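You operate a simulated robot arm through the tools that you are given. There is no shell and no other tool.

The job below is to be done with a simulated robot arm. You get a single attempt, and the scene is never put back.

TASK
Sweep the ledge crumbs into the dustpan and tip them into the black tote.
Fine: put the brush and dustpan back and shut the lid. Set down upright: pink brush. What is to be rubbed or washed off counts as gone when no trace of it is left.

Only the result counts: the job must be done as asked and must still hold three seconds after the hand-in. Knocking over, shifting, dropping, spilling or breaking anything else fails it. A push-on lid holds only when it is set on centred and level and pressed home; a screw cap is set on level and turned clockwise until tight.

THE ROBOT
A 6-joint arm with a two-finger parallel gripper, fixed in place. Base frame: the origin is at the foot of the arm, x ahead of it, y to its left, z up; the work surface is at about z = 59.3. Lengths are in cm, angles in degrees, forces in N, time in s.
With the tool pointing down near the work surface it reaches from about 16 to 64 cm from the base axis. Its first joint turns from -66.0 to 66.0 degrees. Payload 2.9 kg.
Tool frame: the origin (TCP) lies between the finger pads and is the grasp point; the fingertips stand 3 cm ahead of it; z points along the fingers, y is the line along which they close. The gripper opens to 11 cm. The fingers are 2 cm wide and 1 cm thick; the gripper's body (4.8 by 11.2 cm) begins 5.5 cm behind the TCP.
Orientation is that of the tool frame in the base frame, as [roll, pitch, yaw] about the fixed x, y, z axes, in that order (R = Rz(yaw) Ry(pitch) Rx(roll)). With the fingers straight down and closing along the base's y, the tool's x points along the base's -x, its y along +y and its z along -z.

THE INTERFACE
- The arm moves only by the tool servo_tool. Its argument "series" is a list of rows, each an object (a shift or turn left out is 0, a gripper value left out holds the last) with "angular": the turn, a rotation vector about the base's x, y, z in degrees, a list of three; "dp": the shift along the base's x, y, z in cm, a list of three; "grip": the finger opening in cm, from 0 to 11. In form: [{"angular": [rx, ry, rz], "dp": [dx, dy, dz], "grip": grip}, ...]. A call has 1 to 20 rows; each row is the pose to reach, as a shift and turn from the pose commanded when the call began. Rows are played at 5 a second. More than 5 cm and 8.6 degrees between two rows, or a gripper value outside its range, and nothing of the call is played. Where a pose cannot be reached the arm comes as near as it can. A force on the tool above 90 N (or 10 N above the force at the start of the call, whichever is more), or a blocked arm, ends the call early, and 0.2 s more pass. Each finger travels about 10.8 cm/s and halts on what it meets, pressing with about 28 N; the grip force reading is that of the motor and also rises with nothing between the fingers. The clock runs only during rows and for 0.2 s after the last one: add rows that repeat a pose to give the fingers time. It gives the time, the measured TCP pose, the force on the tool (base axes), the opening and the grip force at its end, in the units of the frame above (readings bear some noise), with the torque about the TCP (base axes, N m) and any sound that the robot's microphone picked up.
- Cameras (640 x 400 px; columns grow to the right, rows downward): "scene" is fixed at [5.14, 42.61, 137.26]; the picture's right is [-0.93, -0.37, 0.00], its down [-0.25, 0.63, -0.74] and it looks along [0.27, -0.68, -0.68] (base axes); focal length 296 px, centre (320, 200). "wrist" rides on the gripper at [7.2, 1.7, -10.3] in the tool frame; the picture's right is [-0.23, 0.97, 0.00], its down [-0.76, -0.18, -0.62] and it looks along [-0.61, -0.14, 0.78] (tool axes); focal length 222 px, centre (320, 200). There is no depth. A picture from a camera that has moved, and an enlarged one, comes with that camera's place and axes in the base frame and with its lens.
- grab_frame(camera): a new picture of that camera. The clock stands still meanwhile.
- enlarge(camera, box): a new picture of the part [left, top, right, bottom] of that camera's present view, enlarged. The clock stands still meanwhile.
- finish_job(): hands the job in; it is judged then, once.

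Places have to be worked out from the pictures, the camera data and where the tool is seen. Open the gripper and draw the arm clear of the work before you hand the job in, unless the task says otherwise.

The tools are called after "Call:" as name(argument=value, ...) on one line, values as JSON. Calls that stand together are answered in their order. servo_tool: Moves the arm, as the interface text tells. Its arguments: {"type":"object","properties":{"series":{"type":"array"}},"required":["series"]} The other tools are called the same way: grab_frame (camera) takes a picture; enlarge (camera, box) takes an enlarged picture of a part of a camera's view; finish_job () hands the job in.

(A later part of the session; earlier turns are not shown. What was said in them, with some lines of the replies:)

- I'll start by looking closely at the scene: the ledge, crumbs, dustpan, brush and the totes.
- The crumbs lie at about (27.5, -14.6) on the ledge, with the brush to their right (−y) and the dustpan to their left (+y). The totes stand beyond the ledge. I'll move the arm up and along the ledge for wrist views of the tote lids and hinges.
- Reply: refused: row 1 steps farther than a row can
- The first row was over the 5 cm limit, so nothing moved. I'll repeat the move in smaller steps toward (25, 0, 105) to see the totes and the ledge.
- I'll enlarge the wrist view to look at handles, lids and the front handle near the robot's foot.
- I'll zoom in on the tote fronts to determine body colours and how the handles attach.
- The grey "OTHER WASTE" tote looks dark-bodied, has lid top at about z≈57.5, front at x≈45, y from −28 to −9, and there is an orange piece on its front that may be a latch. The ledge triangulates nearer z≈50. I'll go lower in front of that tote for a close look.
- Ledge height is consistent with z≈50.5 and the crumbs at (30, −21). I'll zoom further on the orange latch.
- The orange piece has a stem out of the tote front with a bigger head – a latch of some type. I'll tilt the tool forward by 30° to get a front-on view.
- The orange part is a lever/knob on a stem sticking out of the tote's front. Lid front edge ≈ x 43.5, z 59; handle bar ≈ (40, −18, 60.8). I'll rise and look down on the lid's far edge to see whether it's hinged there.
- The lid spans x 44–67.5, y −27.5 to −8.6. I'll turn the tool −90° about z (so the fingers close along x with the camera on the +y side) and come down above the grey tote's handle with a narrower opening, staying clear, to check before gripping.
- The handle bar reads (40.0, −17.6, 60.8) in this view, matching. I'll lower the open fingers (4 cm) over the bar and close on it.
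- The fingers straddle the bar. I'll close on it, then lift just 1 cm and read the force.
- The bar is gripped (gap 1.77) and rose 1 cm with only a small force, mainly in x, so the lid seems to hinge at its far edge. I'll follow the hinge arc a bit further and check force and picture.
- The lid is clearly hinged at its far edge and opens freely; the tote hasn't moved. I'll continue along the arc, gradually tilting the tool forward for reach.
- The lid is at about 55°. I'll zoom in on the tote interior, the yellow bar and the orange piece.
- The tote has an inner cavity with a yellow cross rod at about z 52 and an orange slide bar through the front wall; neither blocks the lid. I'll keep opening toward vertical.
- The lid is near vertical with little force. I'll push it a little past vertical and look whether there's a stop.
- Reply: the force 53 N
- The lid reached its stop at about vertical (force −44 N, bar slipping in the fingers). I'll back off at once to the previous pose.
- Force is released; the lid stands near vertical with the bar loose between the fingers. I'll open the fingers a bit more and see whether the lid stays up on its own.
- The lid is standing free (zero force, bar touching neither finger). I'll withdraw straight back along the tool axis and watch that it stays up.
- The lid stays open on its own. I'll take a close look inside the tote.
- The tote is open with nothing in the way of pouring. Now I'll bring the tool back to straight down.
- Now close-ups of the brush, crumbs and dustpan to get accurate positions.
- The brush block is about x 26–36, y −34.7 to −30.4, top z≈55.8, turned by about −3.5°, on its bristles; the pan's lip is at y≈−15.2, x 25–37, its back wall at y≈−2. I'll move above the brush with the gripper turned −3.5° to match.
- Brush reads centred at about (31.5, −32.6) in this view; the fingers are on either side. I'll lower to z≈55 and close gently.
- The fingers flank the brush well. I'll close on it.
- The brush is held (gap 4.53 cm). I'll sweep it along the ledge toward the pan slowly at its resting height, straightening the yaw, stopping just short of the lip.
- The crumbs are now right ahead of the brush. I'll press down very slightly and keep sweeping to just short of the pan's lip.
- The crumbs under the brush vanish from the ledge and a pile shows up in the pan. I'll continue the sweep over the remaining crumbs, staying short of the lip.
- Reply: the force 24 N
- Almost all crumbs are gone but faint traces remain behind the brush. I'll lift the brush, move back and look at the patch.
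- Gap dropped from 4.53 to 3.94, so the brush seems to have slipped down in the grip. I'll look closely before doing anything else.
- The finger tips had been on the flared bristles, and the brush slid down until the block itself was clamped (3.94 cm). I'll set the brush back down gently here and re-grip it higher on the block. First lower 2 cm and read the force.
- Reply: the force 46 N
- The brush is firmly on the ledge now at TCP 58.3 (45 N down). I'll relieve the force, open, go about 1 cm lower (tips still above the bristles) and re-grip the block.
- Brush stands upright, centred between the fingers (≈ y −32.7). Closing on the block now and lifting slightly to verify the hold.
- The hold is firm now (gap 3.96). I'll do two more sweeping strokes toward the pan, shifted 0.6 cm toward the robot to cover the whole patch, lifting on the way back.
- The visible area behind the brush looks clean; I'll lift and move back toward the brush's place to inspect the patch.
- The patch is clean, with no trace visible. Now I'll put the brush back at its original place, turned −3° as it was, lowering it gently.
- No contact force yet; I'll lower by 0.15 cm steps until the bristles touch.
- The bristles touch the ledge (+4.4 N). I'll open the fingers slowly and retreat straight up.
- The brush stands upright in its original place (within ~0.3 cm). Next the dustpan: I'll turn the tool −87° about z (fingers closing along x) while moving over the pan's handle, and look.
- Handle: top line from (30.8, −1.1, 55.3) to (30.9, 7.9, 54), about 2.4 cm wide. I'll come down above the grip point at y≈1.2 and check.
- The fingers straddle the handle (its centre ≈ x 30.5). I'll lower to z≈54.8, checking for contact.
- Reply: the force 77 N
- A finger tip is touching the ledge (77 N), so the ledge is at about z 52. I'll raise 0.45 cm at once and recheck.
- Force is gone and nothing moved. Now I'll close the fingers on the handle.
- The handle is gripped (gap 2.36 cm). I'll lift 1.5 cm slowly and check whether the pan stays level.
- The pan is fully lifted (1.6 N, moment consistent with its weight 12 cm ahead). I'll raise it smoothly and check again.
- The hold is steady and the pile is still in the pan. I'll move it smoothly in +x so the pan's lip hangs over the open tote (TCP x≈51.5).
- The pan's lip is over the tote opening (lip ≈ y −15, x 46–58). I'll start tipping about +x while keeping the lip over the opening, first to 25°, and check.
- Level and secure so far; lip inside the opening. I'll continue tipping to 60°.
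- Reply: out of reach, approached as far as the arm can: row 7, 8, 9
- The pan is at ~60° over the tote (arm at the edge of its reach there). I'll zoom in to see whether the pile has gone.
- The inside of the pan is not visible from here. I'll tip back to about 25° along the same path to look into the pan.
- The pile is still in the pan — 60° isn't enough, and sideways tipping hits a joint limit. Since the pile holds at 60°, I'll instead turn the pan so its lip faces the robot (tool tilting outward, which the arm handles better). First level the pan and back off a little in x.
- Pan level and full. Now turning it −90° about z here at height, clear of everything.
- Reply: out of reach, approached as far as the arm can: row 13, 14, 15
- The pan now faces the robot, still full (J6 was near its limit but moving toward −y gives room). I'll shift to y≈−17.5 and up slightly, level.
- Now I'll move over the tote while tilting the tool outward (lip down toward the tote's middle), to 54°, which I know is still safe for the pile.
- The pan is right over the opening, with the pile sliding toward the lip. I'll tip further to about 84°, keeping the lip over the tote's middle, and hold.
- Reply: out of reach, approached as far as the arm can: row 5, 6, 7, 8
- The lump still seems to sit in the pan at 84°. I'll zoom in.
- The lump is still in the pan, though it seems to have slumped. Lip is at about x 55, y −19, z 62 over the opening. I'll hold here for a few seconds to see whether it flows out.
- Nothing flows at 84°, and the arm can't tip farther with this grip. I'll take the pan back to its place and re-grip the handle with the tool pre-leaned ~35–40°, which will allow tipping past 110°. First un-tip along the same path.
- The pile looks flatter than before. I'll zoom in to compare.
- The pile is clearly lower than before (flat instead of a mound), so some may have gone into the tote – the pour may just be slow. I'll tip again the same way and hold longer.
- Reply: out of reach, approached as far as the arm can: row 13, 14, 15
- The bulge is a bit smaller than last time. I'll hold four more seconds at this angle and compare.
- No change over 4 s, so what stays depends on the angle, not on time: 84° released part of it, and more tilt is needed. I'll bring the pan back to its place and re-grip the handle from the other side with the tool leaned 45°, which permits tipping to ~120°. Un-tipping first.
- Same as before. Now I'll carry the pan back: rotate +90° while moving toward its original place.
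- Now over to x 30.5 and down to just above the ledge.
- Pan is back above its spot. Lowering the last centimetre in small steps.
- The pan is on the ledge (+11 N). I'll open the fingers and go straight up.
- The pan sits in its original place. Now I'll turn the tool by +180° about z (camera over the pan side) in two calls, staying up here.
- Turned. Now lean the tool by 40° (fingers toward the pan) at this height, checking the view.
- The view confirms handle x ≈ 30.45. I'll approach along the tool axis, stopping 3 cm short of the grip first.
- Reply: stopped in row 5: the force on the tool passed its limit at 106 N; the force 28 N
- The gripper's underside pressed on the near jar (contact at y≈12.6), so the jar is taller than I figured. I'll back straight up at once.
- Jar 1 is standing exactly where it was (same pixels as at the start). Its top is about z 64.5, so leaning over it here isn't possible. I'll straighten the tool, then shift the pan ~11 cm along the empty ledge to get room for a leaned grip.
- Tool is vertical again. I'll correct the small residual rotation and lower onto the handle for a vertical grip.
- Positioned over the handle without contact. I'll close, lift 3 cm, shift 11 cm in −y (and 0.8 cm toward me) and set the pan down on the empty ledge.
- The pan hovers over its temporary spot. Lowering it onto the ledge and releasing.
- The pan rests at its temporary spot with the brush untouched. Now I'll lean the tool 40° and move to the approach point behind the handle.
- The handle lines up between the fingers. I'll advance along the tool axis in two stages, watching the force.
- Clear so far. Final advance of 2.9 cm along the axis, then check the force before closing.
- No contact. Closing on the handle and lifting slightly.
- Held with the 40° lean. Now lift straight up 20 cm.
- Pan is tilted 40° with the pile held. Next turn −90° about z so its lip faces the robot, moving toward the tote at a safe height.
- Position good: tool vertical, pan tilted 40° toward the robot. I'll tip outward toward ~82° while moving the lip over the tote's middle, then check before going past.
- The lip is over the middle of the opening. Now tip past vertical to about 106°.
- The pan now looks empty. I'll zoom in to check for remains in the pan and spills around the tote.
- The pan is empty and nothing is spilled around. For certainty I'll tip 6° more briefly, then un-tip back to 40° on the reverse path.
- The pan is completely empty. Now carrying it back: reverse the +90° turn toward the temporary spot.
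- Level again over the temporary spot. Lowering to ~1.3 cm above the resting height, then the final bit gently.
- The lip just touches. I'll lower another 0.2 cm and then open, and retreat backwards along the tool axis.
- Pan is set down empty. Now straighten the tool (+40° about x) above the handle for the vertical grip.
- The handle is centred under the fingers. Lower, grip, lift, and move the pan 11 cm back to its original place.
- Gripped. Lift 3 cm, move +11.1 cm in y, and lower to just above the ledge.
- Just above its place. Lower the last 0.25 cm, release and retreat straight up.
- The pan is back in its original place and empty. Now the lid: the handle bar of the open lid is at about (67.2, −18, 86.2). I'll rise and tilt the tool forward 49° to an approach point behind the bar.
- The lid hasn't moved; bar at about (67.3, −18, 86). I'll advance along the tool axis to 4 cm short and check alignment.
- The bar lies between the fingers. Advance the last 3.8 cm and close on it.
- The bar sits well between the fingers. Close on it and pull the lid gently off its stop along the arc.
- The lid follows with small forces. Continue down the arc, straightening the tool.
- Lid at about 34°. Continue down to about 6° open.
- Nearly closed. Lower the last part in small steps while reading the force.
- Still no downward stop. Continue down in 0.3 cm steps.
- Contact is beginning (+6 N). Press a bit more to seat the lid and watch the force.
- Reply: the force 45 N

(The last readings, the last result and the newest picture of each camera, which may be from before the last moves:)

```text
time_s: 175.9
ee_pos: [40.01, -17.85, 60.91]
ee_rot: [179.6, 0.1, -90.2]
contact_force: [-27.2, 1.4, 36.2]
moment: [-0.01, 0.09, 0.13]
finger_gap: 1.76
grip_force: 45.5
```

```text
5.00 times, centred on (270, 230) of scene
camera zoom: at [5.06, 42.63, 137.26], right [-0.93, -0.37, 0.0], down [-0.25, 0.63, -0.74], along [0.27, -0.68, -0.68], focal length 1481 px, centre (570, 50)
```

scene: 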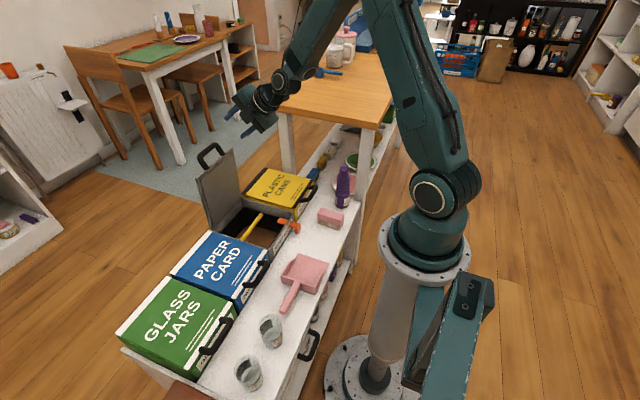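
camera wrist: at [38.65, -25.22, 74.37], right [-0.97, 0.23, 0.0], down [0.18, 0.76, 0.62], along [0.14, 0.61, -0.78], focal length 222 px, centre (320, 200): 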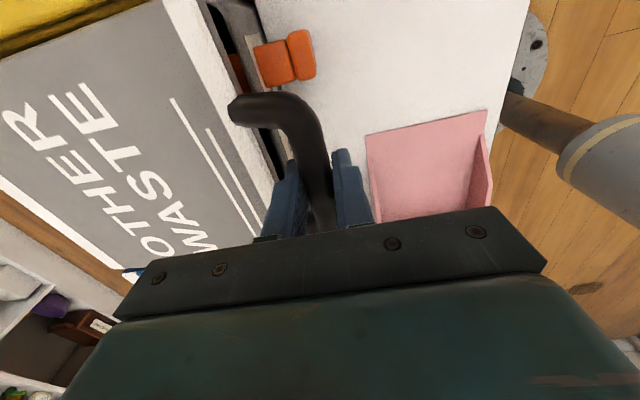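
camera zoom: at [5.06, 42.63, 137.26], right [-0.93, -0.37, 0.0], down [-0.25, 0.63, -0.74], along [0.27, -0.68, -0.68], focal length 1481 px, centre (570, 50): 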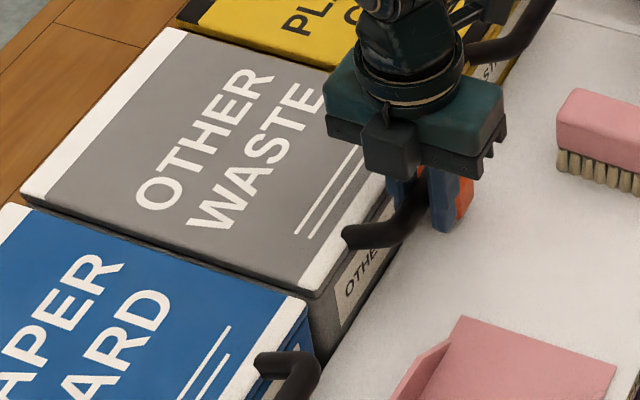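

The lid is down hard against the rim (+36 N). Relieve the force, open the fingers and lift straight up.

Call:
servo_tool(series=[{"dp": [-0.05, 0, 0.25], "grip": 0.5}, {"dp": [-0.05, 0, 0.3], "grip": 1.6}, {"dp": [-0.05, 0, 0.3], "grip": 2.8}, {"dp": [-0.05, 0, 0.3], "grip": 3.8}, {"dp": [-0.05, 0, 0.3], "grip": 3.8}])

Call:
grab_frame(camera="wrist")

Call:
enlarge(camera="scene", box=[220, 190, 320, 270])

```text
time_s: 177.1
ee_pos: [40.28, -17.81, 60.98]
ee_rot: [-180.0, 0.0, -90.2]
contact_force: [0.2, -0.1, 0.4]
moment: [0.02, 0.01, -0.02]
finger_gap: 3.79
grip_force: 0.0
```

```text
taken
camera wrist: at [38.54, -25.25, 71.4], right [-0.97, 0.23, 0.0], down [0.18, 0.76, 0.62], along [0.14, 0.61, -0.78], focal length 222 px, centre (320, 200)
```

wrist: 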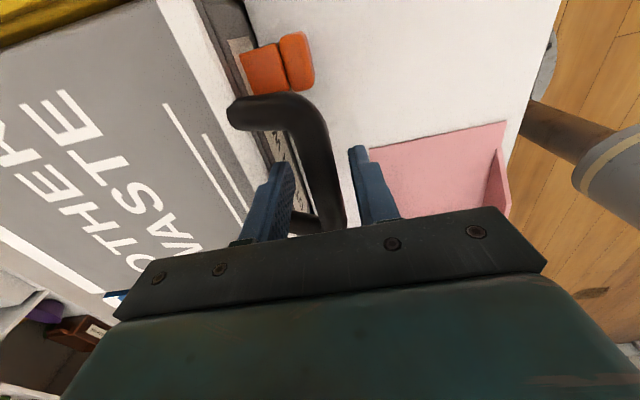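

```text
5.00 times, centred on (270, 230) of scene
camera zoom: at [5.14, 42.61, 137.26], right [-0.93, -0.37, 0.0], down [-0.25, 0.63, -0.74], along [0.27, -0.68, -0.68], focal length 1481 px, centre (570, 50)
```

zoom: 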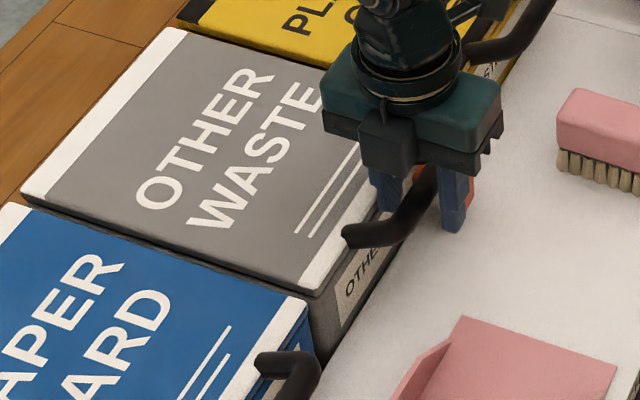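

Free of the handle. Retreat straight up, then draw the arm clear and inspect everything.

Call:
servo_tool(series=[{"dp": [0, 0, 1.5], "grip": 3.8}, {"dp": [0, 0, 4], "grip": 3.8}, {"dp": [0, 0, 8], "grip": 3.8}, {"dp": [0, 0, 12.5], "grip": 4}, {"dp": [0, 0, 17], "grip": 5}, {"dp": [0, 0, 21.5], "grip": 6}, {"dp": [0, 0, 26], "grip": 8}, {"dp": [0, 1, 30.5], "grip": 9}, {"dp": [0, 2, 35], "grip": 10}, {"dp": [0, 3, 38], "grip": 11}, {"dp": [0, 3, 38], "grip": 11}])

Call:
grab_frame(camera="scene")

Call:
enlarge(camera="scene", box=[160, 180, 320, 300])

Call:
grab_frame(camera="wrist")

```text
time_s: 179.5
ee_pos: [40.14, -14.98, 99.33]
ee_rot: [180.0, 0.0, -90.1]
contact_force: [0.1, 0.4, 0.3]
moment: [0.04, -0.01, -0.03]
finger_gap: 11.01
grip_force: 0.0
```

```text
taken
```

scene: 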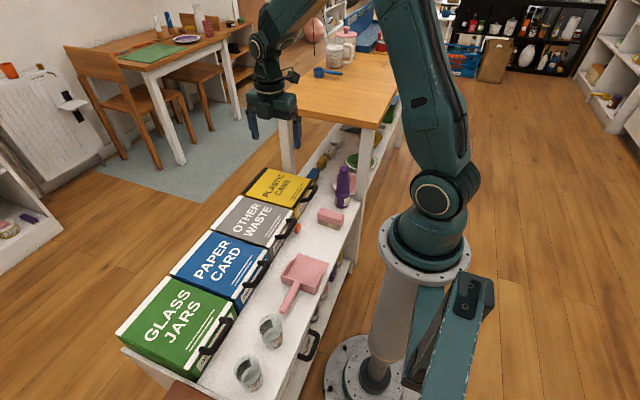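

```text
3.33 times, centred on (240, 240) of scene
camera zoom: at [5.14, 42.61, 137.26], right [-0.93, -0.37, 0.0], down [-0.25, 0.63, -0.74], along [0.27, -0.68, -0.68], focal length 988 px, centre (587, 67)
```

zoom: 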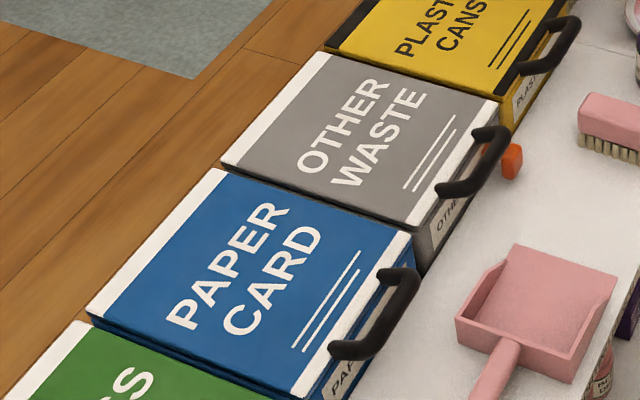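

```text
taken
camera wrist: at [38.36, -22.38, 109.58], right [-0.97, 0.23, 0.0], down [0.18, 0.76, 0.62], along [0.14, 0.61, -0.78], focal length 222 px, centre (320, 200)
```

wrist: 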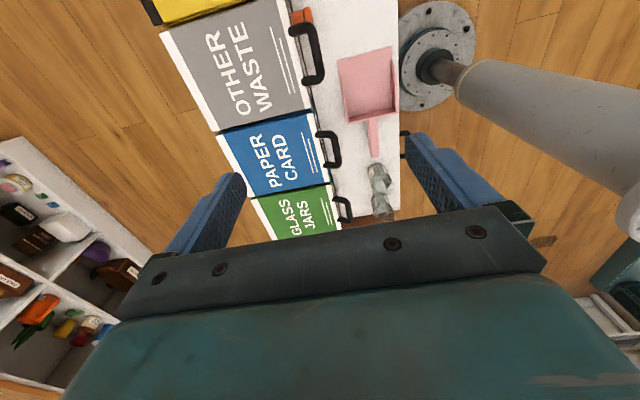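

The grey tote's lid sits exactly as in the first pictures. I'll check the ledge, brush, pan and jars up close for any traces or shifts.

Call:
enlarge(camera="scene", box=[260, 190, 370, 270])

Call:
enlarge(camera="scene", box=[290, 215, 350, 265])

Call:
enlarge(camera="scene", box=[200, 240, 380, 400])

Call:
enlarge(camera="scene", box=[260, 100, 420, 220])

```text
5.00 times, centred on (315, 230) of scene
camera zoom: at [5.14, 42.61, 137.26], right [-0.93, -0.37, 0.0], down [-0.25, 0.63, -0.74], along [0.27, -0.68, -0.68], focal length 1481 px, centre (345, 50)
```

zoom: 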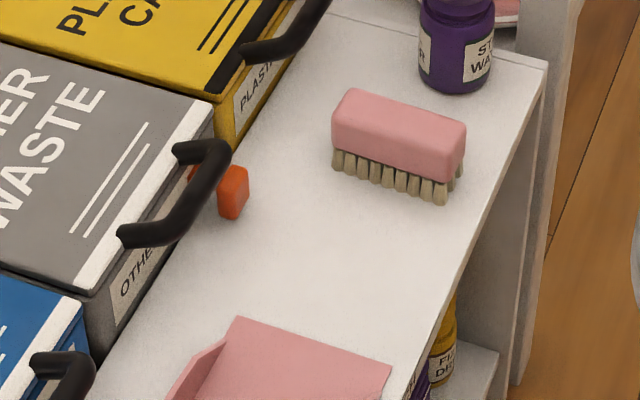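

```text
8.00 times, centred on (320, 240) of scene
camera zoom: at [5.14, 42.61, 137.26], right [-0.93, -0.37, 0.0], down [-0.25, 0.63, -0.74], along [0.27, -0.68, -0.68], focal length 2370 px, centre (320, -120)
```

zoom: 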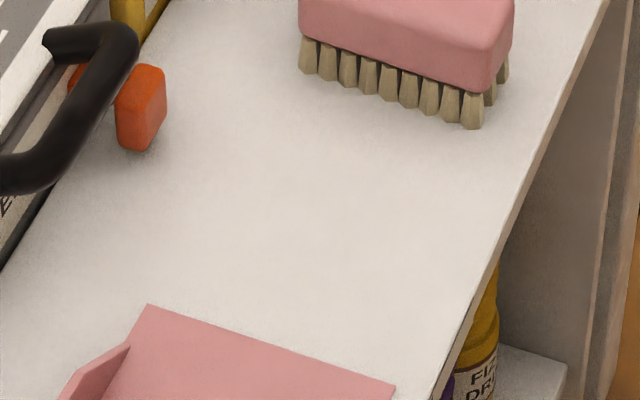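

```text
2.50 times, centred on (290, 320) of scene
camera zoom: at [5.14, 42.61, 137.26], right [-0.93, -0.37, 0.0], down [-0.25, 0.63, -0.74], along [0.27, -0.68, -0.68], focal length 741 px, centre (395, -100)
```

zoom: 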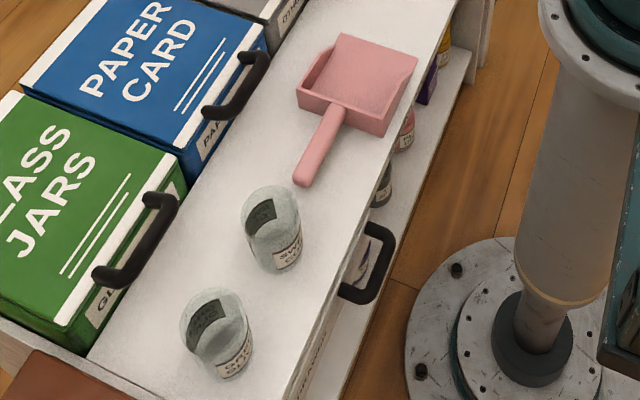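

```text
3.33 times, centred on (340, 160) of scene
camera zoom: at [5.14, 42.61, 137.26], right [-0.93, -0.37, 0.0], down [-0.25, 0.63, -0.74], along [0.27, -0.68, -0.68], focal length 988 px, centre (253, 333)
```

zoom: 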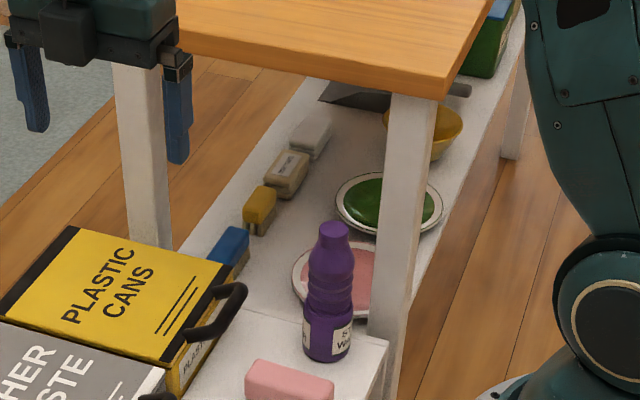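

All objects match their initial positions within a few millimetres. For a final check for faint crumb traces I'll look at the swept patch with the wrist camera from closer.

Call:
servo_tool(series=[{"dp": [-1.5, -0.5, -3], "grip": 11}, {"dp": [-3, -1.5, -6.5], "grip": 11}, {"dp": [-5, -2.5, -10], "grip": 11}, {"dp": [-7, -4, -13.5], "grip": 11}, {"dp": [-9, -5, -17], "grip": 11}, {"dp": [-9, -5, -17], "grip": 11}])

Call:
grab_frame(camera="wrist")

Call:
enlarge(camera="wrist", box=[240, 10, 400, 130])

```text
time_s: 180.9
ee_pos: [31.18, -19.95, 82.01]
ee_rot: [-180.0, 0.0, -90.1]
contact_force: [0.2, 0.2, 0.0]
moment: [0.0, 0.04, 0.01]
finger_gap: 11.01
grip_force: 0.0
```

```text
taken
camera wrist: at [29.42, -27.28, 92.29], right [-0.97, 0.23, 0.0], down [0.18, 0.76, 0.62], along [0.14, 0.61, -0.78], focal length 222 px, centre (320, 200)
```

wrist: 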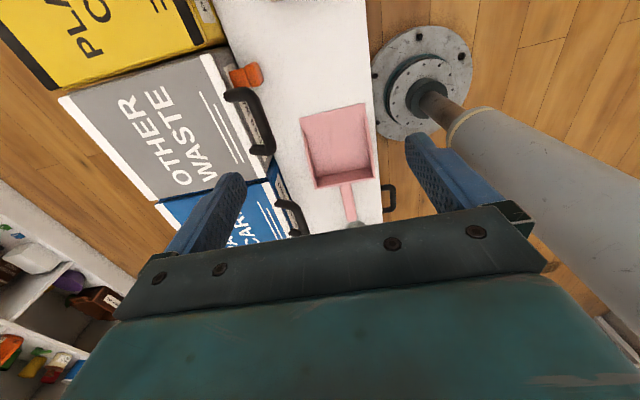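

```text
3.33 times, centred on (320, 70) of wrist
camera zoom: at [29.42, -27.28, 92.29], right [-0.97, 0.23, 0.0], down [0.18, 0.76, 0.62], along [0.14, 0.61, -0.78], focal length 740 px, centre (320, 633)
```

zoom: 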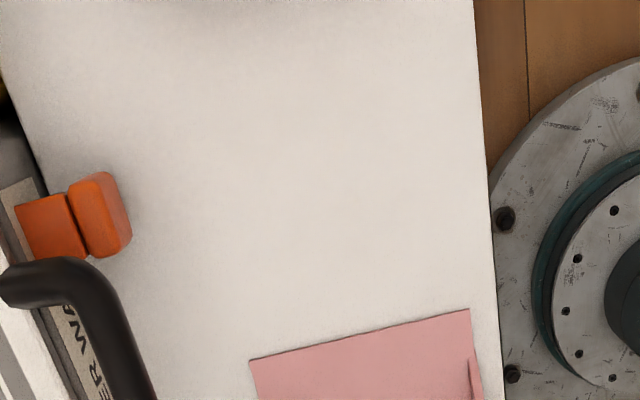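

The swept patch is spotless, the pan is empty and the lid is shut. I'll raise the arm clear of the work with the gripper open.

Call:
servo_tool(series=[{"dp": [1, 0, 4], "grip": 11}, {"dp": [2, 0, 8], "grip": 11}, {"dp": [3, 0, 12], "grip": 11}, {"dp": [4, 0, 16], "grip": 11}, {"dp": [6, 0, 20], "grip": 11}, {"dp": [8, 0, 24], "grip": 11}, {"dp": [8, 0, 26], "grip": 11}, {"dp": [8, 0, 26], "grip": 11}, {"dp": [8, 0, 26], "grip": 11}])

Call:
grab_frame(camera="scene")

```text
time_s: 182.9
ee_pos: [39.18, -19.74, 108.18]
ee_rot: [-180.0, 0.0, -90.2]
contact_force: [0.0, -0.4, -0.4]
moment: [-0.02, -0.01, -0.01]
finger_gap: 11.0
grip_force: 0.1
```

```text
taken
```

scene: 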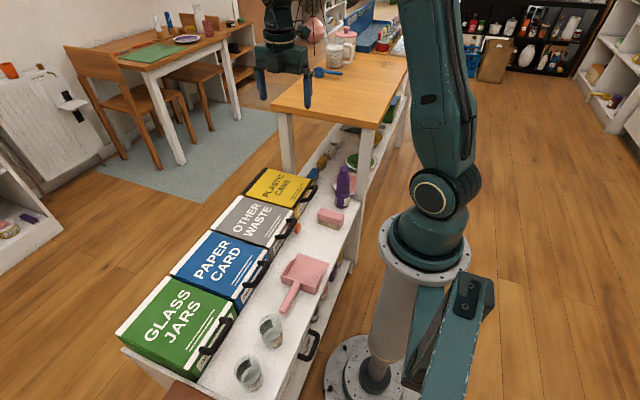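

The crumbs are in the tote, the lid is shut, the brush is upright in its place, the pan is back, and the arm is clear with the gripper open. Handing the job in.

Call:
finish_job()

```text
The job is handed in.
```

The ledge crumbs are swept up and tipped into the "OTHER WASTE" tote, and I've handed the job in. No result has come back yet. I took that dark grey tote to be the black one: no tote is plainly black, and it suits crumbs best.

- **Crumbs:** It took three sweeps to clear the ledge. The last close-up shows no trace.
- **Dustpan:** It only emptied once tipped past vertical over the tote, and I saw no spills. It is empty and back within about 4 mm of where it was.
- **Brush:** The pink brush stands upright, within about 4 mm of its original spot.
- **Lid:** It is pressed shut and sits exactly as it did in the first pictures. I left the orange piece on that tote's front alone, since the lid opened without it.
- **One bump:** While reaching for the dustpan handle, the gripper pressed hard on the sweet corn jar (about 106 N before it stopped). The jar didn't move or tip.

The gripper is open and the arm is clear.
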